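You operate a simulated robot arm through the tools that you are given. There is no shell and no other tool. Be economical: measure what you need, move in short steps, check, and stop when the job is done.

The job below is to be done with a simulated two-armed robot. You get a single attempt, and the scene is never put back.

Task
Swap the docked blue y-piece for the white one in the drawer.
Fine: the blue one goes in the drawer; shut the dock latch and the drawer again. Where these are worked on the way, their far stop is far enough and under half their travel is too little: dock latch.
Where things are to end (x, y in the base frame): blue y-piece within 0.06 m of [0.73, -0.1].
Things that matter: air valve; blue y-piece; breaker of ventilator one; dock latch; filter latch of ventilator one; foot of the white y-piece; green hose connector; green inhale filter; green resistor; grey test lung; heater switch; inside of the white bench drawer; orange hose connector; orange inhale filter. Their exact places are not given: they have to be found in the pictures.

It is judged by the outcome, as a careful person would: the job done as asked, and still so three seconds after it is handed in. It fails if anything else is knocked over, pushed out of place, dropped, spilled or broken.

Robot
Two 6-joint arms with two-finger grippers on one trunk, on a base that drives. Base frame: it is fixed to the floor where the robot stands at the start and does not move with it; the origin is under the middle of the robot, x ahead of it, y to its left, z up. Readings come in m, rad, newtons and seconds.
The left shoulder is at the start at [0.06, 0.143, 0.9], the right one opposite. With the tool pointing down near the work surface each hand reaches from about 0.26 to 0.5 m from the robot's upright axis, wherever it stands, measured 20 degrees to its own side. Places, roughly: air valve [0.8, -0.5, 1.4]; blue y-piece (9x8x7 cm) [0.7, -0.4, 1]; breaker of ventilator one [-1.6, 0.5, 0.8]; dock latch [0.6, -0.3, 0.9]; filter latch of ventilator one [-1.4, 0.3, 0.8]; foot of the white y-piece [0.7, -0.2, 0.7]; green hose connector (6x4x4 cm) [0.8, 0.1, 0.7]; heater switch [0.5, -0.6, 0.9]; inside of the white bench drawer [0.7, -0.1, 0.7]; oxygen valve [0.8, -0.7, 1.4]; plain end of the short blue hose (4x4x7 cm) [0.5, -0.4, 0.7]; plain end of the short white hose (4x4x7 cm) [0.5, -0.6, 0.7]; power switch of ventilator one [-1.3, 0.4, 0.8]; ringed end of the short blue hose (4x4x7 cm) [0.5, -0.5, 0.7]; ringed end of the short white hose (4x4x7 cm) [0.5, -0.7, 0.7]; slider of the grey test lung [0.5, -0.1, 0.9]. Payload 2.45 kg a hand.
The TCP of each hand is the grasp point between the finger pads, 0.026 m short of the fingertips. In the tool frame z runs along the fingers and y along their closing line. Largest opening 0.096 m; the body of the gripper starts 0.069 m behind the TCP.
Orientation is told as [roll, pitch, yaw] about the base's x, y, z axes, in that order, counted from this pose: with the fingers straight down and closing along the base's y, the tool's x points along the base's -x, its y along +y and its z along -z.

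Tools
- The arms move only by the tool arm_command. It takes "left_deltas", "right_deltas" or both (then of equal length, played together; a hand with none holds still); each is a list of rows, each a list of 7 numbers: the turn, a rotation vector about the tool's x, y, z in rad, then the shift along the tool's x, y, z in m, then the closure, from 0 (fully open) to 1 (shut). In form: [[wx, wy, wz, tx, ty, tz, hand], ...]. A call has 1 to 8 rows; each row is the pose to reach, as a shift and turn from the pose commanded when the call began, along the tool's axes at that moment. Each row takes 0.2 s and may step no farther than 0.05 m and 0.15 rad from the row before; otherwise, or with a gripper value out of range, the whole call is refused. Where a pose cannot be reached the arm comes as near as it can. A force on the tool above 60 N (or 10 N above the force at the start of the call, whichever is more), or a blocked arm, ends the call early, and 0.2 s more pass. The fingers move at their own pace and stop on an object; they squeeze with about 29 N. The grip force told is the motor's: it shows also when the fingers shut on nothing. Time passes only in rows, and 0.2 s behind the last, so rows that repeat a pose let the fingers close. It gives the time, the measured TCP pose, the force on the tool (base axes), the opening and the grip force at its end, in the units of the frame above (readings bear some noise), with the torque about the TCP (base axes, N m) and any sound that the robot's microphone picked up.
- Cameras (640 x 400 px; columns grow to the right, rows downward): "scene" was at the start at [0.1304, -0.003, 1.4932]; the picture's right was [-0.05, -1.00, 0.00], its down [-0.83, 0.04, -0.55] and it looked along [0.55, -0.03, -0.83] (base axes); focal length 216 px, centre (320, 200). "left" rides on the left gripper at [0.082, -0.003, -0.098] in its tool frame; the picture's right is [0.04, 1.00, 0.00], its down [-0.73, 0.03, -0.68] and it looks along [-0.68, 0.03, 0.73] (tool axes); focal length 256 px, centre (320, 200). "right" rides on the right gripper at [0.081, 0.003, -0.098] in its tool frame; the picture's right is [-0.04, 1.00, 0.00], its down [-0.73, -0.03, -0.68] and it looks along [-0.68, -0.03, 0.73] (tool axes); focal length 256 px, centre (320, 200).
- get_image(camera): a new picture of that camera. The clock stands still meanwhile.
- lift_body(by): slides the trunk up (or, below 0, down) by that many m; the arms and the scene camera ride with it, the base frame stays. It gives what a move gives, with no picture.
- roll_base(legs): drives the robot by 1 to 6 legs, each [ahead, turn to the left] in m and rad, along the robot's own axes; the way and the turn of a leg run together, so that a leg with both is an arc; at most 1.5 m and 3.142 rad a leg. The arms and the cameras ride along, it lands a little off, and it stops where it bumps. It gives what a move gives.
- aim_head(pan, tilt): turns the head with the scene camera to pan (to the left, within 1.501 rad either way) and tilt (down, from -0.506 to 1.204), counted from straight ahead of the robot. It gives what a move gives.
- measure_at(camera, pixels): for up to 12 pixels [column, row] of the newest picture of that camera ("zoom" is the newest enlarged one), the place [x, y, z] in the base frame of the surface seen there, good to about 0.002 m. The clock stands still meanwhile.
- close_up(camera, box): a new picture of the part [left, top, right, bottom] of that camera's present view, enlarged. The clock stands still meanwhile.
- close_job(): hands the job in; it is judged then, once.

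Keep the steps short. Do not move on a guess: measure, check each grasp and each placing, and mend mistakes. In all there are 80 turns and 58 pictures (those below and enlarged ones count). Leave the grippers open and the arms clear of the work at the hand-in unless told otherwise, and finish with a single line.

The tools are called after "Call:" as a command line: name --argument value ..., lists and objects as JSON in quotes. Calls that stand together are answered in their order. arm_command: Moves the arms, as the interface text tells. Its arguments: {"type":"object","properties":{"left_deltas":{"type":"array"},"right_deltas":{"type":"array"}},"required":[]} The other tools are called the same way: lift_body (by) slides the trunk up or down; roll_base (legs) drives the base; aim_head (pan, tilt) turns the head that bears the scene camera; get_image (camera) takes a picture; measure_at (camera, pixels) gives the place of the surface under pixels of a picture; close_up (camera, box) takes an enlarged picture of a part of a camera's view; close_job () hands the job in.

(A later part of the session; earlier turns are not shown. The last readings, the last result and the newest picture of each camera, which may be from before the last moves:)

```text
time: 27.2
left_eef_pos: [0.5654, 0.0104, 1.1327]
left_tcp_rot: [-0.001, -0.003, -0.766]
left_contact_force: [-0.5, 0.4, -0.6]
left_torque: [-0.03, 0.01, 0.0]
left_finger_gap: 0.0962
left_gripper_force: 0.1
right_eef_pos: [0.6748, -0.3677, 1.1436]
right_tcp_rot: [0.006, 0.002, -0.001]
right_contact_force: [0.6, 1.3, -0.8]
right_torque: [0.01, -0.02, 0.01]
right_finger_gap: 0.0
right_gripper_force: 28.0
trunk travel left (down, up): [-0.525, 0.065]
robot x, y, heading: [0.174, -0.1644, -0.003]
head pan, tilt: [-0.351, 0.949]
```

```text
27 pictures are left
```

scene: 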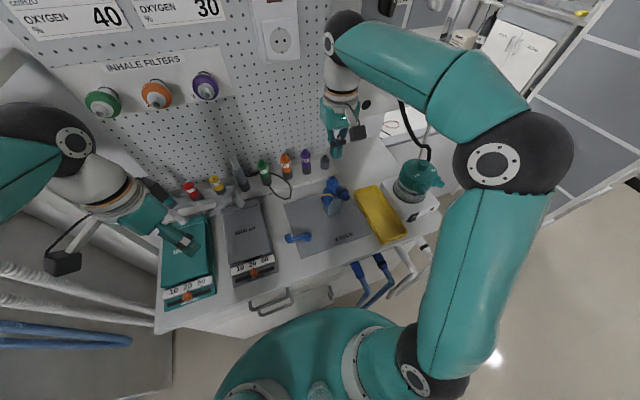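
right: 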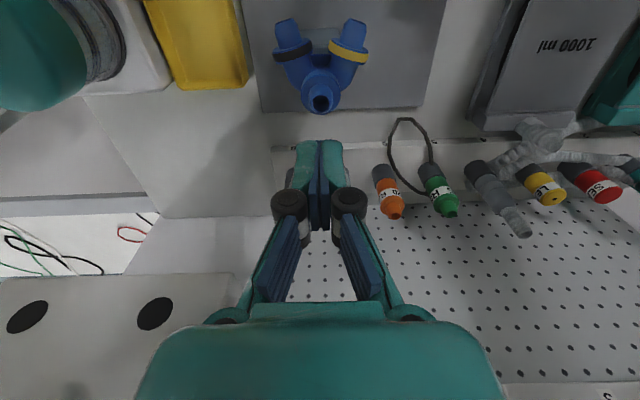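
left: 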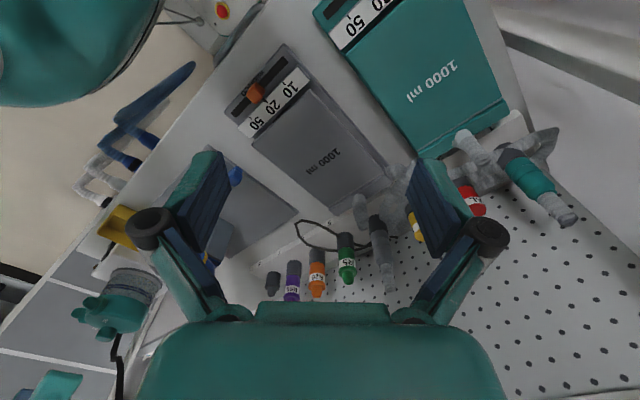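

The fingers slid off: the gap reads 0.0 and the Y is still seated and undisturbed. I need to see how it's held. I'll move the right hand back and bring the left hand's camera round to look at the post from the +y side.

Call:
arm_command --right_deltas '[[0, 0, 0, 0.03, -0.008, -0.02, 0.7], [0, 0, 0, 0.06, -0.016, -0.04, 0.3], [0, 0, 0, 0.09, -0.024, -0.06, 0], [0, 0, 0, 0.12, -0.03, -0.06, 0], [0, 0, 0, 0.14, -0.04, -0.06, 0], [0, 0, 0, 0.14, -0.04, -0.06, 0]]' --left_deltas '[[0, 0, 0.09, -0.031, -0.019, 0, 0], [0, 0, 0.18, -0.062, -0.038, 0, 0], [0, 0, 0.27, -0.093, -0.057, 0, 0], [0, 0, 0.36, -0.124, -0.076, 0.01, 0], [0, 0, 0.45, -0.155, -0.095, 0.015, 0], [0, 0, 0.53, -0.185, -0.113, 0.02, 0]]'

Call:
get_image --camera "left"

```text
time: 28.6
left_eef_pos: [0.6217, -0.1998, 1.114]
left_tcp_rot: [-0.002, -0.002, -1.297]
left_contact_force: [0.7, -0.9, 0.0]
left_torque: [0.01, 0.0, 0.01]
left_finger_gap: 0.096
left_gripper_force: 0.0
right_eef_pos: [0.5344, -0.4068, 1.2032]
right_tcp_rot: [0.005, 0.001, -0.003]
right_contact_force: [0.1, -0.1, 0.4]
right_torque: [0.01, 0.06, -0.01]
right_finger_gap: 0.0959
right_gripper_force: 0.0
trunk travel left (down, up): [-0.525, 0.065]
robot x, y, heading: [0.1762, -0.1649, -0.005]
head pan, tilt: [-0.351, 0.949]
```

```text
26 pictures are left
```

left: 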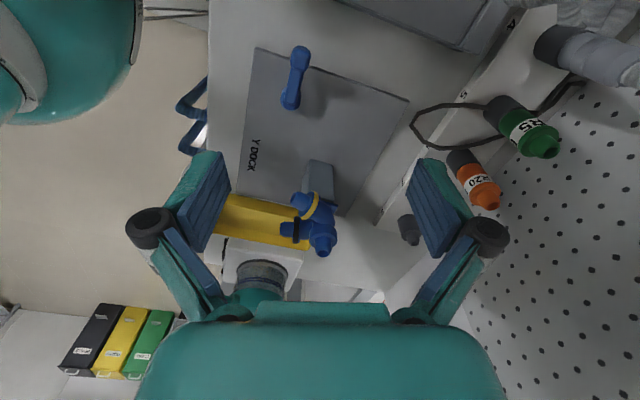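

Call:
close_up --camera "left" --box '[250, 140, 370, 270]'

```text
3.08 times, centred on (310, 205) of left
```

zoom: 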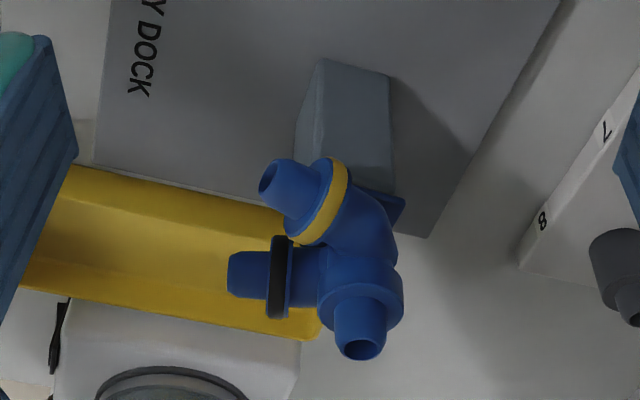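

A blue foot plate sits on top of the post at (395,205). I'll measure it, the post and the leg directions.

Call:
measure_at --camera "zoom" --pixels '[[398, 207], [385, 193], [375, 185], [385, 150], [388, 85], [345, 150], [318, 70], [385, 230], [360, 215], [370, 300], [280, 185], [335, 190]]'

Call:
close_up --camera "left" --box '[290, 165, 350, 225]'

```text
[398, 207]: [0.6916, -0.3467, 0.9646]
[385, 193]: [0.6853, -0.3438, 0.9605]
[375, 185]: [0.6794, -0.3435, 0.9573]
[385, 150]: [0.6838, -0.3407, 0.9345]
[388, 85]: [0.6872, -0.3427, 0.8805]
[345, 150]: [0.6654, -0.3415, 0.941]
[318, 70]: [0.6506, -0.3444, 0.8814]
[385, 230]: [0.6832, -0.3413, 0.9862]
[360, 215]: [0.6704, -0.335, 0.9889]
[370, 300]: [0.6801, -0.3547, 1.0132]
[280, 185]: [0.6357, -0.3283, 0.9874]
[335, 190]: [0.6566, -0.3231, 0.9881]
```

```text
6.67 times, centred on (320, 195) of left
```

zoom: 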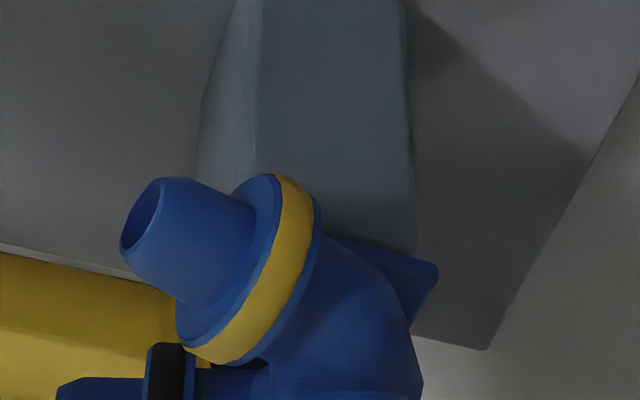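

The Y is a vertical stem with two horizontal legs on a foot plate that rests on the post top (z≈0.957). A fuller grip lies on the elbow shoulders, about ±0.031 wide at z≈0.98. I'll back the left hand off and bring the right hand wide open above x≈0.673.

Call:
arm_command --left_deltas '[[0, 0, 0, 0.03, 0, 0, 0], [0, 0, 0, 0.06, 0, 0, 0], [0, 0, 0, 0.09, 0, 0, 0], [0, 0, 0, 0.12, 0, 0, 0], [0, 0, 0, 0.12, 0, 0, 0], [0, 0, 0, 0.12, 0, 0, 0]]' --right_deltas '[[0, 0, 0, -0.03, 0.01, 0, 0.1], [0, 0, 0, -0.065, 0.02, 0.02, 0.1], [0, 0, 0, -0.095, 0.03, 0.05, 0.1], [0, 0, 0, -0.12, 0.04, 0.08, 0.1], [0, 0, 0, -0.138, 0.041, 0.11, 0.1], [0, 0, 0, -0.1385, 0.041, 0.133, 0.1]]'

Call:
get_image --camera "right"

```text
time: 30.0
left_eef_pos: [0.589, -0.083, 1.113]
left_tcp_rot: [0.001, -0.003, -1.296]
left_contact_force: [-0.4, -0.1, -1.2]
left_torque: [0.03, -0.03, 0.01]
left_finger_gap: 0.0958
left_gripper_force: 0.0
right_eef_pos: [0.6725, -0.3657, 1.0716]
right_tcp_rot: [0.005, 0.002, 0.0]
right_contact_force: [-1.4, 0.2, 0.6]
right_torque: [0.01, -0.01, 0.0]
right_finger_gap: 0.0867
right_gripper_force: 0.1
trunk travel left (down, up): [-0.525, 0.065]
robot x, y, heading: [0.1748, -0.1654, 0.0]
head pan, tilt: [-0.351, 0.949]
```

```text
23 pictures are left
```

right: 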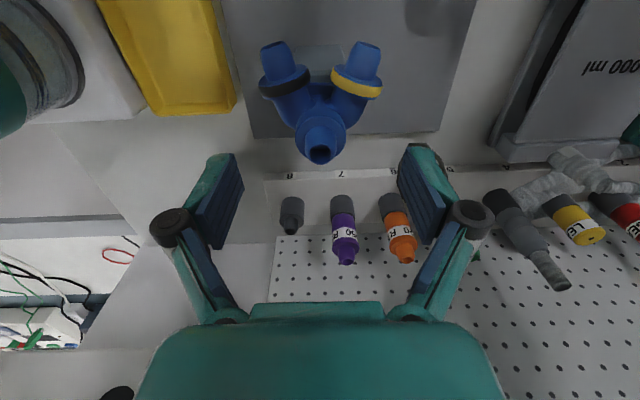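

Centred over the Y, gap 0.087. I'll go down 0.09 m to z≈0.982 and close on the shoulders.

Call:
arm_command --right_deltas '[[0, 0, 0, 0, 0, 0.03, 0.1], [0, 0, 0, 0, 0, 0.06, 0.1], [0, 0, 0, 0, 0, 0.09, 0.1], [0, 0, 0, 0, 0, 0.09, 0.1], [0, 0, 0, 0, 0, 0.09, 1], [0, 0, 0, 0, 0, 0.09, 1], [0, 0, 0, 0, 0, 0.09, 1]]'

Call:
get_image --camera "right"

```text
time: 31.6
left_eef_pos: [0.5889, -0.0825, 1.1122]
left_tcp_rot: [-0.002, -0.003, -1.296]
left_contact_force: [0.2, 0.1, 0.9]
left_torque: [-0.03, 0.0, 0.02]
left_finger_gap: 0.0961
left_gripper_force: 0.0
right_eef_pos: [0.6727, -0.3637, 0.981]
right_tcp_rot: [0.004, 0.001, -0.002]
right_contact_force: [1.2, -0.7, 1.7]
right_torque: [-0.02, 0.0, 0.02]
right_finger_gap: 0.0668
right_gripper_force: 28.9
trunk travel left (down, up): [-0.525, 0.065]
robot x, y, heading: [0.1752, -0.1655, -0.006]
head pan, tilt: [-0.351, 0.949]
```

```text
22 pictures are left
```

right: 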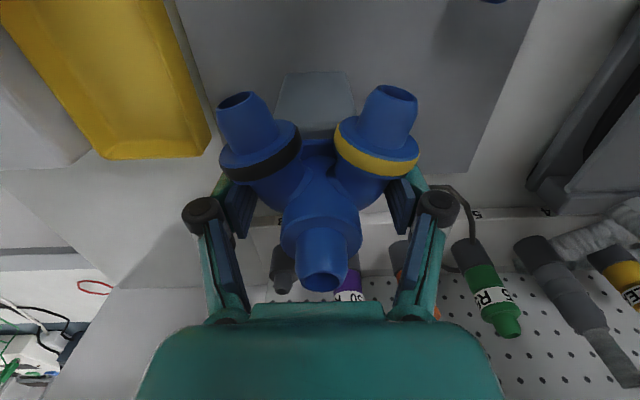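

Firm grip on the shoulders: gap 0.0668, 29 N. I'll try a small, slow lift and read the force.

Call:
arm_command --right_deltas '[[0, 0, 0, 0, 0, -0.003, 1], [0, 0, 0, 0, 0, -0.006, 1], [0, 0, 0, 0, 0, -0.01, 1]]'

```text
time: 32.4
left_eef_pos: [0.5902, -0.0826, 1.1128]
left_tcp_rot: [-0.003, -0.004, -1.298]
left_contact_force: [-1.2, -0.3, -0.2]
left_torque: [-0.01, 0.01, 0.04]
left_finger_gap: 0.0962
left_gripper_force: 0.0
right_eef_pos: [0.6727, -0.3628, 0.9901]
right_tcp_rot: [0.006, 0.002, -0.003]
right_contact_force: [0.3, -0.3, -0.6]
right_torque: [0.01, -0.01, 0.02]
right_finger_gap: 0.0669
right_gripper_force: 28.6
trunk travel left (down, up): [-0.525, 0.065]
robot x, y, heading: [0.1779, -0.1658, -0.005]
head pan, tilt: [-0.351, 0.949]
```

No resistance and the gap holds at 0.067. I'll lift further and check.

Call:
arm_command --right_deltas '[[0, 0, 0, 0, 0, -0.02, 1], [0, 0, 0, 0, 0, -0.045, 1], [0, 0, 0, 0, 0, -0.075, 1], [0, 0, 0, 0, 0, -0.11, 1]]'

Call:
get_image --camera "right"

```text
time: 33.4
left_eef_pos: [0.5893, -0.0821, 1.1134]
left_tcp_rot: [0.001, -0.001, -1.297]
left_contact_force: [-0.1, 0.3, -0.2]
left_torque: [0.03, 0.0, 0.01]
left_finger_gap: 0.0962
left_gripper_force: 0.0
right_eef_pos: [0.6714, -0.3637, 1.1018]
right_tcp_rot: [0.005, 0.002, -0.002]
right_contact_force: [-0.3, 0.0, -0.4]
right_torque: [0.0, -0.03, -0.01]
right_finger_gap: 0.0671
right_gripper_force: 28.8
trunk travel left (down, up): [-0.525, 0.065]
robot x, y, heading: [0.1766, -0.1632, -0.004]
head pan, tilt: [-0.351, 0.949]
```

```text
21 pictures are left
```

right: 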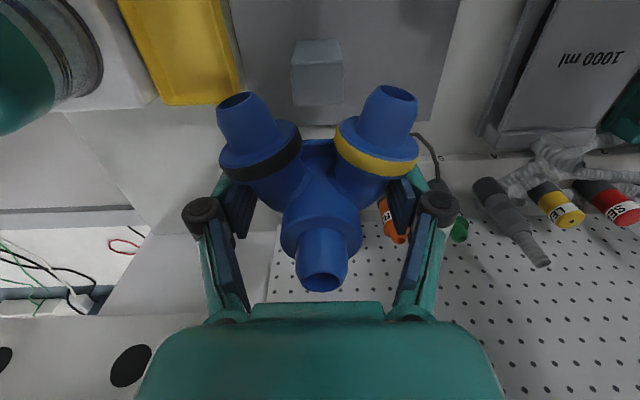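

The blue Y is out and the post is bare. I'll measure the post's top for the later placing. Seat reference: TCP z 0.981 with the foot on the post.

Call:
measure_at --camera "right" --pixels '[[318, 42], [318, 50], [318, 62], [318, 80], [318, 100], [297, 55], [340, 55], [297, 75], [340, 75], [318, 145], [300, 145]]'

Call:
close_up --camera "right" --box '[270, 20, 370, 120]'

```text
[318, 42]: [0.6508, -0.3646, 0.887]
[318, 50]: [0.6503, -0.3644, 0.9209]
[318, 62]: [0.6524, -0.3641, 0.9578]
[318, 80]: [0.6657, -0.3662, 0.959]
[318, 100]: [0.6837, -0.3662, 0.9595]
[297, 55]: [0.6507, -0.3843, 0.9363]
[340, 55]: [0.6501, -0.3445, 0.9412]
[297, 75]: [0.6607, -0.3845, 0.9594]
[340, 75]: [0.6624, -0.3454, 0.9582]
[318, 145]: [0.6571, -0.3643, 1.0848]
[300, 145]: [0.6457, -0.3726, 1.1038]
```

```text
4.00 times, centred on (320, 70) of right
```

zoom: 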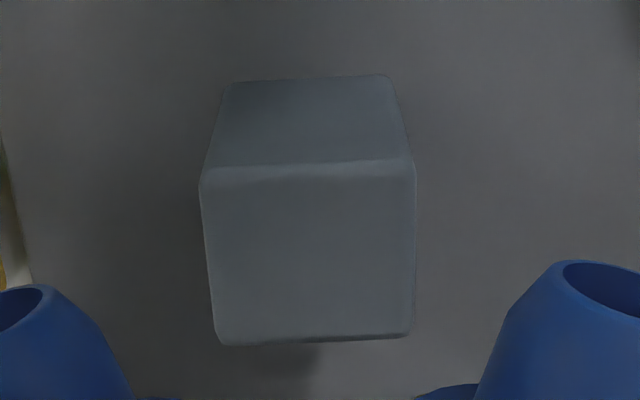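

The post top is flat at z 0.959 with its centre at (0.670,-0.365). Holding the blue Y, I'll back straight out 0.27 m, then turn the left hand so its fingers point forward and close vertically for the drawer handle.

Call:
roll_base --legs '[[-0.27, 0]]'

Call:
arm_command --left_deltas '[[0, 0, 0.137, 0, 0, 0, 0], [0, 0, 0.274, 0, 0, 0, 0]]'

Call:
aim_head --pan 0.0 --tilt 1.0

Call:
get_image --camera "scene"

```text
time: 35.3
left_eef_pos: [0.32, -0.0819, 1.1136]
left_tcp_rot: [0.0, -0.003, -1.296]
left_contact_force: [-0.4, 0.2, -0.6]
left_torque: [0.03, 0.0, -0.04]
left_finger_gap: 0.096
left_gripper_force: 0.1
right_eef_pos: [0.4025, -0.3644, 1.1018]
right_tcp_rot: [0.004, 0.001, 0.001]
right_contact_force: [-0.3, -0.3, -0.4]
right_torque: [-0.02, -0.02, 0.0]
right_finger_gap: 0.067
right_gripper_force: 28.6
trunk travel left (down, up): [-0.525, 0.065]
robot x, y, heading: [-0.0918, -0.1651, -0.0]
head pan, tilt: [-0.351, 0.949]
```

```text
time: 35.9
left_eef_pos: [0.3198, -0.0816, 1.1132]
left_tcp_rot: [0.0, 0.0, -1.572]
left_contact_force: [0.4, -0.3, -0.4]
left_torque: [0.01, 0.0, -0.01]
left_finger_gap: 0.0959
left_gripper_force: 0.0
right_eef_pos: [0.4033, -0.3647, 1.1025]
right_tcp_rot: [0.005, 0.001, 0.0]
right_contact_force: [-0.2, 0.6, -0.9]
right_torque: [0.02, 0.01, 0.03]
right_finger_gap: 0.0668
right_gripper_force: 29.3
trunk travel left (down, up): [-0.525, 0.065]
robot x, y, heading: [-0.0897, -0.1644, -0.002]
head pan, tilt: [-0.351, 0.949]
```

```text
time: 36.7
left_eef_pos: [0.3218, -0.0811, 1.1123]
left_tcp_rot: [0.002, -0.003, -1.567]
left_contact_force: [-0.9, 0.7, 0.0]
left_torque: [-0.01, 0.01, 0.01]
left_finger_gap: 0.0958
left_gripper_force: 0.1
right_eef_pos: [0.4022, -0.3635, 1.1021]
right_tcp_rot: [0.007, 0.001, 0.0]
right_contact_force: [0.5, -0.2, -0.9]
right_torque: [0.0, -0.03, 0.0]
right_finger_gap: 0.0669
right_gripper_force: 29.0
trunk travel left (down, up): [-0.525, 0.065]
robot x, y, heading: [-0.0928, -0.1624, 0.005]
head pan, tilt: [0.0, 1.0]
```

```text
19 pictures are left
```

scene: 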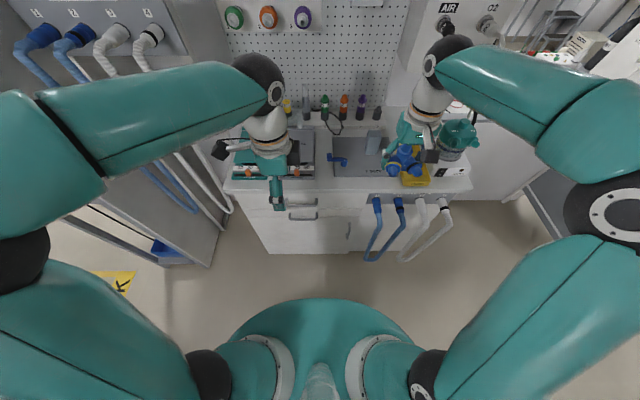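

Both arms are clear. I'll enlarge the drawer front to measure the top handle exactly.

Call:
close_up --camera "scene" --box '[240, 185, 380, 255]'

```text
4.57 times, centred on (310, 220) of scene
```

zoom: 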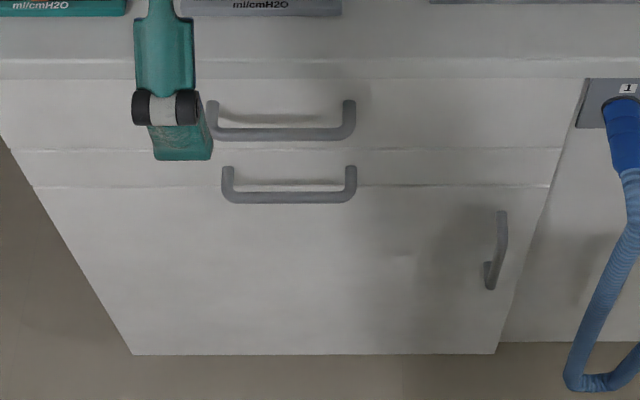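

Call:
measure_at --camera "zoom" --pixels '[[280, 131], [280, 137], [300, 134], [348, 134], [348, 105], [215, 110], [280, 105], [280, 122], [280, 90], [280, 165], [300, 197], [290, 65]]'

```text
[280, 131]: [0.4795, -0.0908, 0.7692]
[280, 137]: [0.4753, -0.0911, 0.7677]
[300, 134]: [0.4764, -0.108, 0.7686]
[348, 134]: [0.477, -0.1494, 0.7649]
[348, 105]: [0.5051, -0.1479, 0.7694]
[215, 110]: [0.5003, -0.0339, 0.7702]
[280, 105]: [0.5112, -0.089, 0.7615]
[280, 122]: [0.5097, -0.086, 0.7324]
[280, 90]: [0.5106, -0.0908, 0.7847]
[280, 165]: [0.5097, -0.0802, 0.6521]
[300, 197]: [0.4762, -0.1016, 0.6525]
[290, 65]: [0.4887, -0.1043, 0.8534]
```

The top handle's bar is at x≈0.477, z≈0.764, y -0.03 to -0.15, with the drawer face at x=0.510. I'll pitch the left hand forward in two calls while lowering it in front of the bench.

Call:
arm_command --left_deltas '[[-0.15, 0, 0, -0.001, 0.015, 0.0, 0.2], [-0.3, 0, 0, -0.002, 0.03, 0.01, 0.3], [-0.45, 0, 0, -0.003, 0.045, 0.02, 0.4], [-0.6, 0, 0, -0.004, 0.055, 0.04, 0.4], [-0.75, 0, 0, -0.005, 0.065, 0.06, 0.4], [-0.9, 0, 0, -0.006, 0.07, 0.08, 0.4], [-1.05, 0, 0, -0.007, 0.07, 0.1, 0.4], [-1.2, 0, 0, -0.009, 0.07, 0.13, 0.4]]'

```text
time: 38.5
left_eef_pos: [0.3926, -0.0917, 0.983]
left_tcp_rot: [1.197, -0.001, -1.567]
left_contact_force: [0.4, 0.0, 0.2]
left_torque: [0.0, 0.02, 0.03]
left_finger_gap: 0.0576
left_gripper_force: 0.1
right_eef_pos: [0.4045, -0.3633, 1.1017]
right_tcp_rot: [0.004, 0.004, 0.0]
right_contact_force: [-0.4, -1.1, -0.5]
right_torque: [-0.03, 0.03, 0.02]
right_finger_gap: 0.0672
right_gripper_force: 28.7
trunk travel left (down, up): [-0.525, 0.065]
robot x, y, heading: [-0.0918, -0.1694, 0.002]
head pan, tilt: [0.0, 1.0]
```

Pitched to 1.2 rad. Now the rest of the pitch, going down to handle height in front of it (x≈0.41, z≈0.763).

Call:
arm_command --left_deltas '[[-0.06, 0, 0, 0, -0.033, 0.016, 0.4], [-0.12, 0, 0, 0.001, -0.066, 0.032, 0.4], [-0.18, 0, 0, 0.001, -0.1, 0.048, 0.4], [-0.24, 0, 0, 0.001, -0.133, 0.064, 0.4], [-0.3, 0, 0, 0.002, -0.166, 0.08, 0.4], [-0.35, 0, 0, 0.002, -0.199, 0.0955, 0.4]]'

Call:
get_image --camera "left"

```text
time: 39.9
left_eef_pos: [0.4199, -0.1196, 0.773]
left_tcp_rot: [1.545, -0.003, -1.558]
left_contact_force: [-0.3, 0.2, -0.4]
left_torque: [-0.03, 0.03, -0.01]
left_finger_gap: 0.0575
left_gripper_force: 0.0
left hand out of reach, approached as far as the arm can: row 5, 6
right_eef_pos: [0.4036, -0.363, 1.1019]
right_tcp_rot: [0.005, 0.002, -0.001]
right_contact_force: [-0.2, 0.4, -0.4]
right_torque: [-0.02, -0.02, 0.01]
right_finger_gap: 0.067
right_gripper_force: 29.0
trunk travel left (down, up): [-0.525, 0.065]
robot x, y, heading: [-0.0944, -0.163, -0.0]
head pan, tilt: [0.0, 1.0]
```

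```text
17 pictures are left
```

left: 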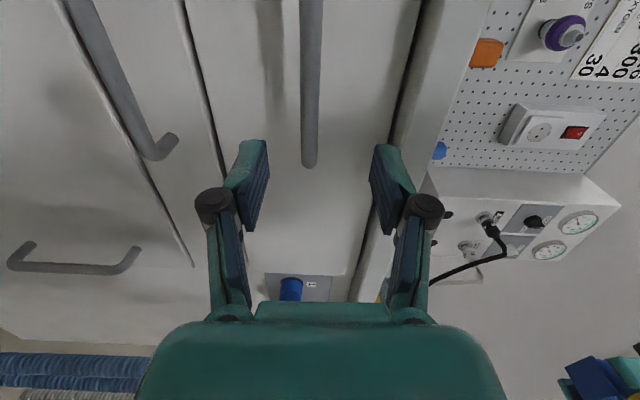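

The left hand is at (0.420,-0.120,0.773), in line with the bar (y=-0.12 is still on it, at column 310). The arm is folded tight, so I'll lower the trunk 9 mm and roll forward 0.055 m to put the bar between the fingers.

Call:
lift_body --by -0.009

Call:
roll_base --legs '[[0.055, 0]]'

Call:
get_image --camera "left"

```text
time: 40.5
left_eef_pos: [0.4208, -0.1198, 0.765]
left_tcp_rot: [1.543, -0.002, -1.558]
left_contact_force: [0.0, 0.1, 0.6]
left_torque: [0.0, 0.02, 0.0]
left_finger_gap: 0.0576
left_gripper_force: 0.0
right_eef_pos: [0.4028, -0.3633, 1.0937]
right_tcp_rot: [0.006, 0.002, 0.0]
right_contact_force: [-0.7, 0.3, -0.3]
right_torque: [-0.01, 0.0, -0.01]
right_finger_gap: 0.0671
right_gripper_force: 29.5
trunk travel left (down, up): [-0.516, 0.074]
robot x, y, heading: [-0.0928, -0.1615, -0.003]
head pan, tilt: [0.0, 1.0]
```

```text
time: 41.5
left_eef_pos: [0.4766, -0.1184, 0.7638]
left_tcp_rot: [1.542, -0.002, -1.557]
left_contact_force: [0.3, 0.2, -0.8]
left_torque: [-0.01, 0.01, -0.01]
left_finger_gap: 0.0576
left_gripper_force: 0.1
right_eef_pos: [0.4615, -0.3629, 1.0913]
right_tcp_rot: [0.006, 0.003, 0.0]
right_contact_force: [0.4, 0.3, -1.1]
right_torque: [-0.02, 0.08, 0.01]
right_finger_gap: 0.0668
right_gripper_force: 29.1
trunk travel left (down, up): [-0.516, 0.074]
robot x, y, heading: [-0.0366, -0.1702, 0.0]
head pan, tilt: [0.0, 1.0]
```

```text
16 pictures are left
```

left: 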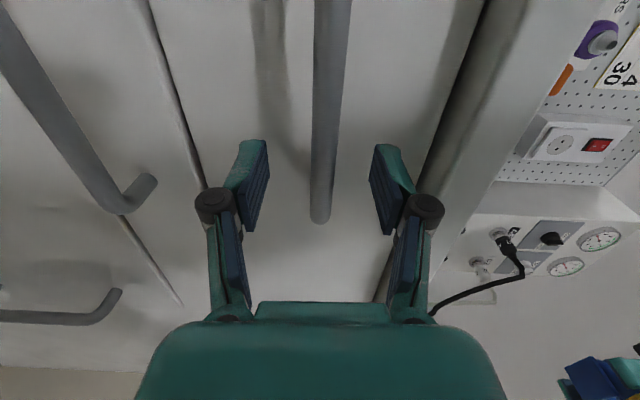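

The bar (column 325) lies between the fingers. Closing on it.

Call:
arm_command --left_deltas '[[0, 0, 0, 0, 0, 0, 1], [0, 0, 0, 0, 0, 0, 1], [0, 0, 0, 0, 0, 0, 1]]'

```text
time: 42.3
left_eef_pos: [0.4741, -0.1191, 0.7658]
left_tcp_rot: [1.542, -0.001, -1.557]
left_contact_force: [-0.2, -0.6, -3.2]
left_torque: [0.14, 0.01, -0.12]
left_finger_gap: 0.0108
left_gripper_force: 38.1
right_eef_pos: [0.458, -0.3633, 1.0921]
right_tcp_rot: [0.005, 0.002, 0.002]
right_contact_force: [-0.8, -0.9, -0.4]
right_torque: [-0.01, -0.03, 0.04]
right_finger_gap: 0.067
right_gripper_force: 29.1
trunk travel left (down, up): [-0.516, 0.074]
robot x, y, heading: [-0.0332, -0.1657, -0.004]
head pan, tilt: [0.0, 1.0]
```

Handle gripped (gap 0.0108). I'll pull by backing the base 0.2 m straight.

Call:
roll_base --legs '[[-0.2, 0]]'

Call:
get_image --camera "scene"

```text
time: 43.9
left_eef_pos: [0.2776, -0.1195, 0.7652]
left_tcp_rot: [1.544, -0.003, -1.558]
left_contact_force: [0.9, -1.3, -6.4]
left_torque: [0.07, 0.01, -0.16]
left_finger_gap: 0.011
left_gripper_force: 37.8
right_eef_pos: [0.2596, -0.3652, 1.0933]
right_tcp_rot: [0.004, 0.0, 0.0]
right_contact_force: [-0.9, -0.1, 0.1]
right_torque: [0.02, -0.05, 0.02]
right_finger_gap: 0.0669
right_gripper_force: 29.4
trunk travel left (down, up): [-0.516, 0.074]
robot x, y, heading: [-0.236, -0.1636, -0.002]
head pan, tilt: [0.0, 1.0]
```

```text
15 pictures are left
```

scene: 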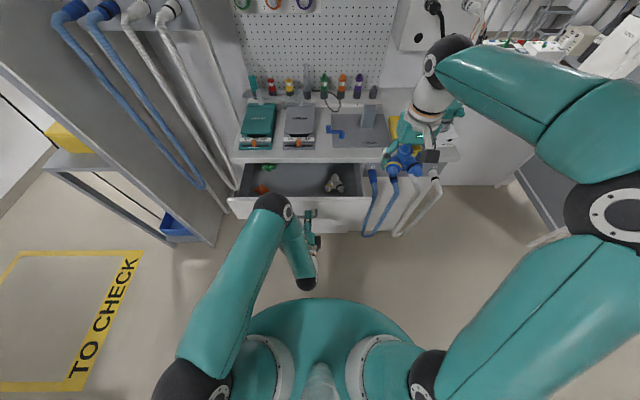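

The drawer is open about 0.2 m, with the white Y at (335,183) and small connectors at the left. I'll pull 0.08 m more so there's room ahead of the counter edge.

Call:
roll_base --legs '[[-0.08, 0]]'

Call:
close_up --camera "scene" --box '[230, 130, 390, 230]'

```text
time: 44.9
left_eef_pos: [0.1937, -0.1192, 0.7656]
left_tcp_rot: [1.539, -0.001, -1.561]
left_contact_force: [1.4, -3.8, -6.7]
left_torque: [0.07, 0.05, -0.48]
left_finger_gap: 0.0108
left_gripper_force: 37.7
right_eef_pos: [0.1775, -0.364, 1.0936]
right_tcp_rot: [0.006, 0.003, -0.001]
right_contact_force: [-0.3, 0.7, 0.1]
right_torque: [-0.01, -0.02, 0.0]
right_finger_gap: 0.0669
right_gripper_force: 28.7
trunk travel left (down, up): [-0.516, 0.074]
robot x, y, heading: [-0.3164, -0.1637, -0.003]
head pan, tilt: [0.0, 1.0]
```

```text
4.00 times, centred on (310, 180) of scene
```

zoom: 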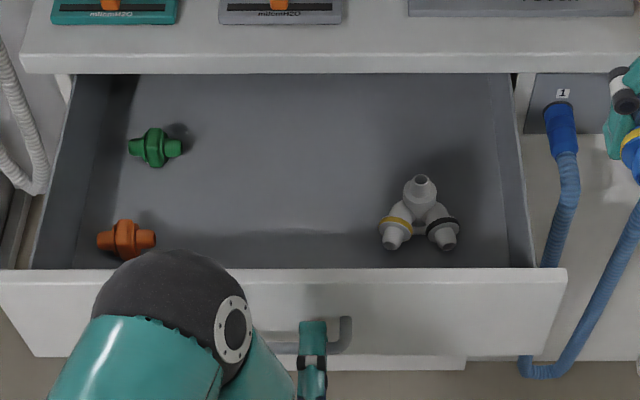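

The white Y stands upright in the same orientation as the docked one was. I'll measure it, the floor and the walls.

Call:
measure_at --camera "zoom" --pixels '[[420, 182], [420, 196], [404, 190], [437, 190], [398, 235], [444, 235], [395, 210], [447, 212], [300, 190], [420, 275], [520, 190], [420, 62]]'

Call:
measure_at --camera "zoom" --pixels '[[300, 90], [155, 148], [178, 148], [126, 240], [153, 240], [300, 240], [35, 240], [505, 100], [105, 90], [575, 200], [340, 335], [300, 62]]'

```text
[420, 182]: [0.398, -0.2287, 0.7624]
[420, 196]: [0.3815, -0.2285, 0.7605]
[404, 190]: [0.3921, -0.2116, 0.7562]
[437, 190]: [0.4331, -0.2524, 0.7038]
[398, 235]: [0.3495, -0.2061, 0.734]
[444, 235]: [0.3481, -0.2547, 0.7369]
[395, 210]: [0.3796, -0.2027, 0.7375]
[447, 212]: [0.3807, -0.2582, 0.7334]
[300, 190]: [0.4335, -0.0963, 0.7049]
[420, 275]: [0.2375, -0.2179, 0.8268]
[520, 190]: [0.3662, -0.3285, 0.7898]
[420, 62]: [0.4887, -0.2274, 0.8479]
```

```text
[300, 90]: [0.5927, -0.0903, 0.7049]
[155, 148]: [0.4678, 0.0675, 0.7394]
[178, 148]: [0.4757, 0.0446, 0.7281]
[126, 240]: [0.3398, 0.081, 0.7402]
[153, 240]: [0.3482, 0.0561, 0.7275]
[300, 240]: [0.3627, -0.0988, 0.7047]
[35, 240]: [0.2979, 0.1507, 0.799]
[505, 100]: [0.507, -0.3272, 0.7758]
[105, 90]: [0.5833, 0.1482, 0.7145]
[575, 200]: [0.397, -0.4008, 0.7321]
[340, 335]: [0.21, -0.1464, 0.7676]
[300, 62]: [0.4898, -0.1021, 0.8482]
```

The floor is at z 0.705, the inside spans y -0.327 to 0.148, and the counter edge is at x 0.489. I'll pull 0.05 m more so the gripper clears the counter, then release and back off.

Call:
roll_base --legs '[[-0.05, 0]]'

Call:
arm_command --left_deltas '[[0, 0, 0, 0, 0, 0, 0.5], [0, 0, 0, 0, 0, 0, 0.3], [0, 0, 0, 0, 0, 0, 0.3]]'

Call:
roll_base --legs '[[-0.08, 0]]'

Call:
get_image --camera "scene"

```text
time: 45.9
left_eef_pos: [0.1435, -0.1189, 0.7664]
left_tcp_rot: [1.541, -0.001, -1.557]
left_contact_force: [-0.7, 0.7, -0.1]
left_torque: [0.02, 0.02, 0.0]
left_finger_gap: 0.0003
left_gripper_force: 28.2
right_eef_pos: [0.1266, -0.3628, 1.0952]
right_tcp_rot: [0.006, 0.0, 0.001]
right_contact_force: [0.7, 0.4, 0.7]
right_torque: [-0.01, -0.06, 0.0]
right_finger_gap: 0.0667
right_gripper_force: 28.7
trunk travel left (down, up): [-0.516, 0.074]
robot x, y, heading: [-0.3683, -0.1634, 0.009]
head pan, tilt: [0.0, 1.0]
```

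```text
time: 46.7
left_eef_pos: [0.1439, -0.1185, 0.7661]
left_tcp_rot: [1.539, -0.002, -1.558]
left_contact_force: [0.6, 0.5, -0.7]
left_torque: [0.0, -0.01, 0.02]
left_finger_gap: 0.067
left_gripper_force: 0.0
right_eef_pos: [0.1284, -0.3627, 1.094]
right_tcp_rot: [0.006, 0.0, 0.002]
right_contact_force: [-0.5, -0.3, -0.7]
right_torque: [0.0, 0.0, 0.05]
right_finger_gap: 0.067
right_gripper_force: 29.4
trunk travel left (down, up): [-0.516, 0.074]
robot x, y, heading: [-0.3693, -0.1604, -0.001]
head pan, tilt: [0.0, 1.0]
```

```text
time: 47.7
left_eef_pos: [0.0619, -0.1211, 0.7669]
left_tcp_rot: [1.54, -0.001, -1.561]
left_contact_force: [0.0, -0.1, -0.5]
left_torque: [-0.01, 0.02, 0.01]
left_finger_gap: 0.0673
left_gripper_force: 0.0
right_eef_pos: [0.0446, -0.3635, 1.0949]
right_tcp_rot: [0.005, 0.001, -0.001]
right_contact_force: [-0.3, 0.3, -0.3]
right_torque: [-0.03, -0.01, -0.01]
right_finger_gap: 0.067
right_gripper_force: 28.9
trunk travel left (down, up): [-0.516, 0.074]
robot x, y, heading: [-0.4506, -0.1649, 0.004]
head pan, tilt: [0.0, 1.0]
```

```text
13 pictures are left
```

scene: 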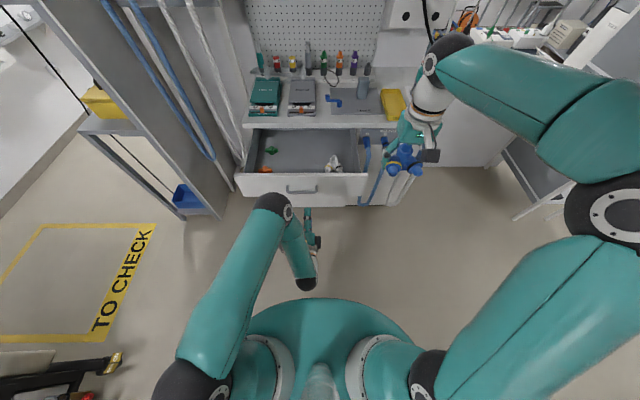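

The fingers slipped off at the drawer's stop. I'll measure where the drawer front and white Y are now.

Call:
measure_at --camera "scene" --pixels '[[302, 191], [310, 191], [330, 176], [300, 176], [332, 160], [328, 168], [338, 168], [268, 151], [264, 169], [300, 150]]'

```text
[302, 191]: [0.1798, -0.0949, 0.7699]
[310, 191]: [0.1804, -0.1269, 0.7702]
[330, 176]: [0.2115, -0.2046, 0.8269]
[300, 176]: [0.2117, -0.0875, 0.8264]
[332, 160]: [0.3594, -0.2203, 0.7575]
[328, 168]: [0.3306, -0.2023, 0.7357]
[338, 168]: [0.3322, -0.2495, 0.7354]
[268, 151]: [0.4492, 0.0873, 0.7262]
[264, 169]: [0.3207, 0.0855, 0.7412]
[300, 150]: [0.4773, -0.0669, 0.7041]
```

The drawer is at its stop, open 0.30 m: handle x≈0.18, white Y stem at about (0.378,-0.227). I'll raise the left hand well clear before driving in.

Call:
arm_command --left_deltas '[[0, 0, 0, 0, 0.04, 0, 0.3], [0, 0, 0, 0, 0.08, 0, 0.3], [0, 0, 0, 0, 0.12, 0, 0.3], [0, 0, 0, 0, 0.16, 0, 0.3], [0, 0, 0, 0, 0.2, 0, 0.3], [0, 0, 0, 0, 0.24, 0, 0.3], [0, 0, 0, 0, 0.28, 0, 0.3], [0, 0, 0, 0, 0.31, 0, 0.3]]'

Call:
roll_base --legs '[[0, 0.23], [0.35, 0]]'

Call:
aim_head --pan -0.25 --tilt 1.15

Call:
get_image --camera "scene"

```text
time: 49.5
left_eef_pos: [0.0711, -0.1193, 1.0751]
left_tcp_rot: [1.538, 0.0, -1.56]
left_contact_force: [-0.1, 0.1, -0.1]
left_torque: [0.03, 0.0, 0.0]
left_finger_gap: 0.0673
left_gripper_force: 0.0
right_eef_pos: [0.0459, -0.3641, 1.0956]
right_tcp_rot: [0.005, -0.001, -0.002]
right_contact_force: [0.2, -0.1, -0.1]
right_torque: [0.01, -0.02, -0.01]
right_finger_gap: 0.0669
right_gripper_force: 29.0
trunk travel left (down, up): [-0.516, 0.074]
robot x, y, heading: [-0.4487, -0.1632, -0.002]
head pan, tilt: [0.0, 1.0]
```

```text
time: 52.8
left_eef_pos: [0.3918, 0.0841, 1.0748]
left_tcp_rot: [1.536, -0.003, -1.322]
left_contact_force: [0.6, -0.1, 0.0]
left_torque: [-0.02, 0.0, -0.02]
left_finger_gap: 0.067
left_gripper_force: 0.0
right_eef_pos: [0.4269, -0.159, 1.0956]
right_tcp_rot: [0.007, 0.001, 0.237]
right_contact_force: [0.7, 0.6, -0.5]
right_torque: [-0.01, 0.02, 0.0]
right_finger_gap: 0.0671
right_gripper_force: 29.1
trunk travel left (down, up): [-0.516, 0.074]
robot x, y, heading: [-0.1016, -0.0821, 0.242]
head pan, tilt: [0.0, 1.0]
```

```text
time: 53.5
left_eef_pos: [0.3901, 0.0858, 1.075]
left_tcp_rot: [1.536, -0.003, -1.32]
left_contact_force: [-0.6, -0.2, 0.6]
left_torque: [0.0, 0.02, 0.0]
left_finger_gap: 0.0673
left_gripper_force: 0.0
right_eef_pos: [0.4257, -0.1584, 1.0953]
right_tcp_rot: [0.004, 0.001, 0.238]
right_contact_force: [0.1, -0.1, -0.6]
right_torque: [0.01, 0.02, 0.01]
right_finger_gap: 0.0671
right_gripper_force: 28.8
trunk travel left (down, up): [-0.516, 0.074]
robot x, y, heading: [-0.106, -0.0766, 0.238]
head pan, tilt: [-0.25, 1.15]
```

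```text
12 pictures are left
```

scene: 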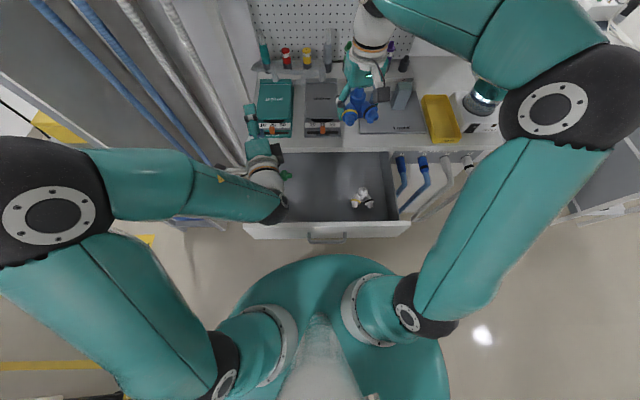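

Both arms are clear. The right hand, at (0.426,-0.158), carries the blue Y. I'll shift to (0.400,-0.105), square it to yaw 0 and lower it to z≈0.80 over the empty middle of the drawer.

Call:
arm_command --right_deltas '[[0, 0, 0.06, 0.004, 0.02, 0.02, 1], [0, 0, 0.12, 0.009, 0.04, 0.05, 1], [0, 0, 0.18, 0.0128, 0.0576, 0.085, 1], [0, 0, 0.238, 0.0128, 0.0576, 0.13, 1], [0, 0, 0.238, 0.0128, 0.0576, 0.175, 1], [0, 0, 0.238, 0.0128, 0.0576, 0.22, 1], [0, 0, 0.238, 0.0128, 0.0576, 0.26, 1], [0, 0, 0.238, 0.0128, 0.0576, 0.295, 1]]'

Call:
get_image --camera "right"

```text
time: 55.3
left_eef_pos: [0.3925, 0.086, 1.0757]
left_tcp_rot: [1.537, -0.003, -1.321]
left_contact_force: [0.5, -1.5, -0.1]
left_torque: [-0.01, -0.02, -0.03]
left_finger_gap: 0.0671
left_gripper_force: 0.1
right_eef_pos: [0.3963, -0.1025, 0.8011]
right_tcp_rot: [0.007, 0.002, -0.002]
right_contact_force: [0.1, -0.3, 0.4]
right_torque: [0.0, 0.0, 0.03]
right_finger_gap: 0.0668
right_gripper_force: 28.9
trunk travel left (down, up): [-0.516, 0.074]
robot x, y, heading: [-0.1023, -0.0804, 0.241]
head pan, tilt: [-0.25, 1.15]
```

```text
11 pictures are left
```

right: 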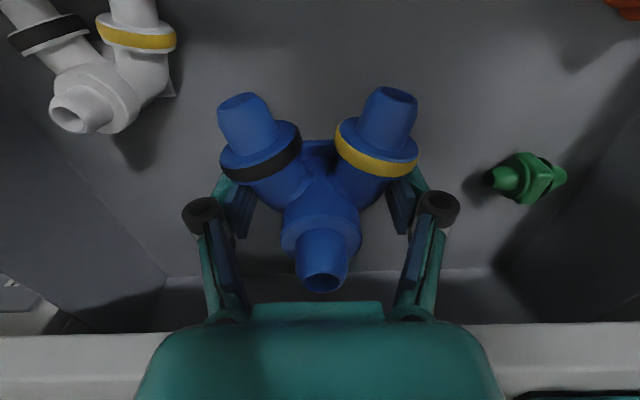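

Clear of the white Y and the green connector. I'll lower 0.071 m more and 1 cm deeper, until the foot touches the floor (TCP z≈0.730).

Call:
arm_command --right_deltas '[[0, 0, 0, -0.01, 0, 0.03, 1], [0, 0, 0, -0.01, 0, 0.055, 1], [0, 0, 0, -0.01, 0, 0.066, 1], [0, 0, 0, -0.01, 0, 0.071, 1]]'

Call:
measure_at --camera "right" --pixels '[[52, 95], [127, 100], [90, 68], [80, 110], [30, 45], [135, 40], [165, 70], [60, 70], [120, 75], [172, 92]]'

```text
time: 56.3
left_eef_pos: [0.3918, 0.0845, 1.0759]
left_tcp_rot: [1.539, -0.003, -1.321]
left_contact_force: [-0.1, 0.4, 0.0]
left_torque: [-0.01, 0.03, 0.03]
left_finger_gap: 0.067
left_gripper_force: 0.0
right_eef_pos: [0.4086, -0.1023, 0.7305]
right_tcp_rot: [0.006, 0.003, -0.001]
right_contact_force: [0.6, -0.5, -1.0]
right_torque: [0.0, 0.0, -0.02]
right_finger_gap: 0.0667
right_gripper_force: 29.0
trunk travel left (down, up): [-0.516, 0.074]
robot x, y, heading: [-0.1033, -0.081, 0.238]
head pan, tilt: [-0.25, 1.15]
```

```text
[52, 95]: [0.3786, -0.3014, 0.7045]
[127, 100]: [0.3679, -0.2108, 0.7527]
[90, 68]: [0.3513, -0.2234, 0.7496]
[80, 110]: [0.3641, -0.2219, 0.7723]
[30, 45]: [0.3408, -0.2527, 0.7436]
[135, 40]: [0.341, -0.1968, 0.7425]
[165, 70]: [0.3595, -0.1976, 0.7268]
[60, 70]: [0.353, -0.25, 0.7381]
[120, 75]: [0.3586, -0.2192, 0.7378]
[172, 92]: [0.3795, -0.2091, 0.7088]
```

No floor contact yet. I'll lower in 2 mm steps until I feel it.

Call:
arm_command --right_deltas '[[0, 0, 0, 0, 0, 0.002, 1], [0, 0, 0, 0, 0, 0.004, 1]]'

```text
time: 56.9
left_eef_pos: [0.3908, 0.0848, 1.0762]
left_tcp_rot: [1.54, -0.003, -1.32]
left_contact_force: [0.5, 0.1, -0.5]
left_torque: [0.0, -0.02, 0.02]
left_finger_gap: 0.0671
left_gripper_force: 0.0
right_eef_pos: [0.4076, -0.1025, 0.7286]
right_tcp_rot: [0.005, 0.001, 0.0]
right_contact_force: [-1.8, 0.1, 6.9]
right_torque: [-0.05, 0.07, 0.02]
right_finger_gap: 0.0669
right_gripper_force: 29.4
trunk travel left (down, up): [-0.516, 0.074]
robot x, y, heading: [-0.104, -0.0799, 0.234]
head pan, tilt: [-0.25, 1.15]
```

Contact felt (6.9 N up, z 0.7286). I'll open and rise straight up.

Call:
arm_command --right_deltas '[[0, 0, 0, 0, 0, -0.001, 0.1], [0, 0, 0, 0, 0, -0.001, 0.1], [0, 0, 0, 0, 0, -0.03, 0.1], [0, 0, 0, 0, 0, -0.065, 0.1], [0, 0, 0, 0, 0, -0.1, 0.1], [0, 0, 0, 0, 0, -0.14, 0.1]]'

Call:
get_image --camera "right"

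```text
time: 58.3
left_eef_pos: [0.3914, 0.0842, 1.0756]
left_tcp_rot: [1.54, 0.001, -1.322]
left_contact_force: [-0.6, 0.2, 0.8]
left_torque: [0.02, -0.01, 0.02]
left_finger_gap: 0.067
left_gripper_force: 0.1
right_eef_pos: [0.4083, -0.105, 0.8661]
right_tcp_rot: [0.005, 0.004, -0.002]
right_contact_force: [-0.5, -0.4, -0.7]
right_torque: [0.0, -0.01, -0.01]
right_finger_gap: 0.0865
right_gripper_force: 0.1
trunk travel left (down, up): [-0.516, 0.074]
robot x, y, heading: [-0.1056, -0.0794, 0.241]
head pan, tilt: [-0.25, 1.15]
```

```text
10 pictures are left
```

right: 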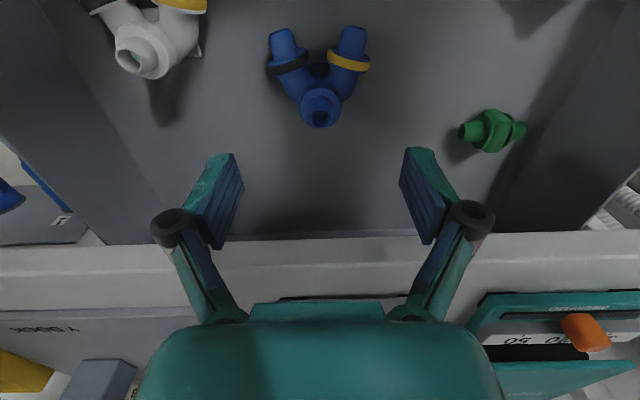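

The blue Y stands upright in the drawer. I'll move over the white one and measure it from there.

Call:
arm_command --right_deltas '[[0, 0, 0, 0.012, -0.04, 0, 0.1], [0, 0, 0, 0.024, -0.08, 0, 0.1], [0, 0, 0, 0.036, -0.1225, 0, 0.1], [0, 0, 0, 0.036, -0.1225, 0, 0.1]]'

Call:
close_up --camera "right" --box '[220, 0, 420, 150]'

```text
time: 59.3
left_eef_pos: [0.3912, 0.0844, 1.0748]
left_tcp_rot: [1.537, 0.0, -1.321]
left_contact_force: [0.4, 0.7, 0.1]
left_torque: [0.01, -0.03, 0.03]
left_finger_gap: 0.0674
left_gripper_force: 0.0
right_eef_pos: [0.3725, -0.2254, 0.8653]
right_tcp_rot: [0.005, 0.003, 0.0]
right_contact_force: [0.4, 0.3, -0.7]
right_torque: [0.01, -0.01, -0.01]
right_finger_gap: 0.0865
right_gripper_force: 0.0
trunk travel left (down, up): [-0.516, 0.074]
robot x, y, heading: [-0.1049, -0.0767, 0.241]
head pan, tilt: [-0.25, 1.15]
```

```text
2.67 times, centred on (320, 75) of right
```

zoom: 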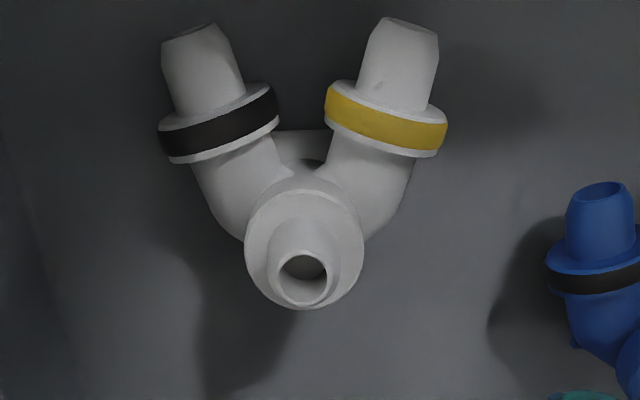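

Call:
measure_at --camera "zoom" --pixels '[[247, 245], [362, 245], [305, 190], [255, 275], [352, 275], [300, 225], [200, 170], [412, 170], [162, 140], [444, 140], [303, 302], [210, 200]]'

```text
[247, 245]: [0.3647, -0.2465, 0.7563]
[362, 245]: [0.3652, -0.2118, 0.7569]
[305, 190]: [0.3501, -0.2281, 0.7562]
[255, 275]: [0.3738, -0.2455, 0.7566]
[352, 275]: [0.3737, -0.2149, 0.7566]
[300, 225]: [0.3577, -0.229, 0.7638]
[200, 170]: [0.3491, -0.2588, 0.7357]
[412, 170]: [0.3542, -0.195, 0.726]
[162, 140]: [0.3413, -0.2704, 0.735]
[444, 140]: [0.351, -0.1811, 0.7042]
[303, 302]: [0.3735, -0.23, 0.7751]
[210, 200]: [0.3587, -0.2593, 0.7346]
```

White flange centre is (0.3657,-0.2292), top z 0.7565. I'll go down to TCP (0.3645,-0.2292,0.734), just above the floor for the finger tips, and close on the shoulders.

Call:
arm_command --right_deltas '[[0, 0, 0, 0.008, -0.0038, 0.02, 0.1], [0, 0, 0, 0.008, -0.0038, 0.06, 0.1], [0, 0, 0, 0.008, -0.0038, 0.1, 0.1], [0, 0, 0, 0.008, -0.0038, 0.131, 0.1], [0, 0, 0, 0.008, -0.0038, 0.131, 0.1], [0, 0, 0, 0.008, -0.0038, 0.131, 1], [0, 0, 0, 0.008, -0.0038, 0.131, 1], [0, 0, 0, 0.008, -0.0038, 0.131, 1]]'

```text
time: 61.1
left_eef_pos: [0.3916, 0.0846, 1.0762]
left_tcp_rot: [1.539, -0.001, -1.32]
left_contact_force: [0.5, 0.1, 0.1]
left_torque: [0.0, 0.01, 0.01]
left_finger_gap: 0.067
left_gripper_force: 0.0
right_eef_pos: [0.3647, -0.2299, 0.7352]
right_tcp_rot: [0.004, 0.001, -0.001]
right_contact_force: [-0.3, 0.6, 1.6]
right_torque: [-0.03, -0.04, -0.05]
right_finger_gap: 0.0669
right_gripper_force: 28.9
trunk travel left (down, up): [-0.516, 0.074]
robot x, y, heading: [-0.1014, -0.0778, 0.238]
head pan, tilt: [-0.25, 1.15]
```

Same gap as with the blue (0.0669). I'll lift it clear of the drawer and up.

Call:
arm_command --right_deltas '[[0, 0, 0, 0, 0, -0.015, 1], [0, 0, 0, 0, 0, -0.05, 1], [0, 0, 0, 0, 0, -0.095, 1], [0, 0, 0, 0, 0, -0.14, 1], [0, 0, 0, 0, 0, -0.19, 1], [0, 0, 0, 0, 0, -0.24, 1], [0, 0, 0, 0, 0, -0.29, 1], [0, 0, 0, 0, 0, -0.335, 1]]'

Call:
get_image --camera "right"

```text
time: 62.9
left_eef_pos: [0.39, 0.0847, 1.0767]
left_tcp_rot: [1.54, -0.002, -1.321]
left_contact_force: [0.3, 0.1, -0.4]
left_torque: [-0.03, 0.01, -0.02]
left_finger_gap: 0.0674
left_gripper_force: 0.2
right_eef_pos: [0.3654, -0.2302, 1.0719]
right_tcp_rot: [0.005, 0.004, -0.002]
right_contact_force: [0.3, 0.4, -0.4]
right_torque: [0.01, -0.01, 0.03]
right_finger_gap: 0.067
right_gripper_force: 29.3
trunk travel left (down, up): [-0.516, 0.074]
robot x, y, heading: [-0.1006, -0.0819, 0.238]
head pan, tilt: [-0.25, 1.15]
```

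```text
8 pictures are left
```

right: 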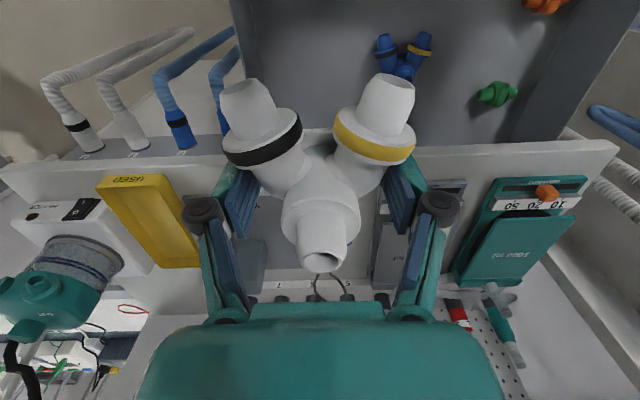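

The white Y is securely held and the blue one stands in the drawer. I'll back out the way I came, then lower the left hand in front of the drawer.

Call:
roll_base --legs '[[-0.35, 0], [0, -0.238]]'

Call:
arm_command --left_deltas '[[0, 0, 0, 0, -0.04, 0, 0.3], [0, 0, 0, 0, -0.08, 0, 0.3], [0, 0, 0, 0, -0.12, 0, 0.3], [0, 0, 0, 0, -0.16, 0, 0.3], [0, 0, 0, 0, -0.2, 0, 0.3], [0, 0, 0, 0, -0.24, 0, 0.3], [0, 0, 0, 0, -0.28, 0, 0.3], [0, 0, 0, 0, -0.31, 0, 0.3]]'

```text
time: 66.1
left_eef_pos: [0.0859, -0.1154, 1.0764]
left_tcp_rot: [1.539, -0.001, -1.556]
left_contact_force: [0.3, 0.5, 1.1]
left_torque: [0.01, 0.0, 0.0]
left_finger_gap: 0.0671
left_gripper_force: 0.0
right_eef_pos: [-0.0126, -0.4167, 1.0708]
right_tcp_rot: [0.005, 0.002, -0.236]
right_contact_force: [0.0, 0.4, 0.2]
right_torque: [-0.02, 0.0, 0.0]
right_finger_gap: 0.0672
right_gripper_force: 28.8
trunk travel left (down, up): [-0.516, 0.074]
robot x, y, heading: [-0.436, -0.1528, 0.002]
head pan, tilt: [-0.25, 1.15]
```

```text
time: 67.9
left_eef_pos: [0.0753, -0.115, 0.7638]
left_tcp_rot: [1.537, -0.002, -1.556]
left_contact_force: [0.6, -0.4, 0.2]
left_torque: [0.02, 0.02, 0.01]
left_finger_gap: 0.0671
left_gripper_force: 0.2
right_eef_pos: [-0.0118, -0.4176, 1.0702]
right_tcp_rot: [0.005, 0.004, -0.237]
right_contact_force: [0.6, 0.2, -0.2]
right_torque: [-0.02, 0.05, 0.0]
right_finger_gap: 0.0667
right_gripper_force: 28.9
trunk travel left (down, up): [-0.516, 0.074]
robot x, y, heading: [-0.435, -0.1507, 0.001]
head pan, tilt: [-0.25, 1.15]
```

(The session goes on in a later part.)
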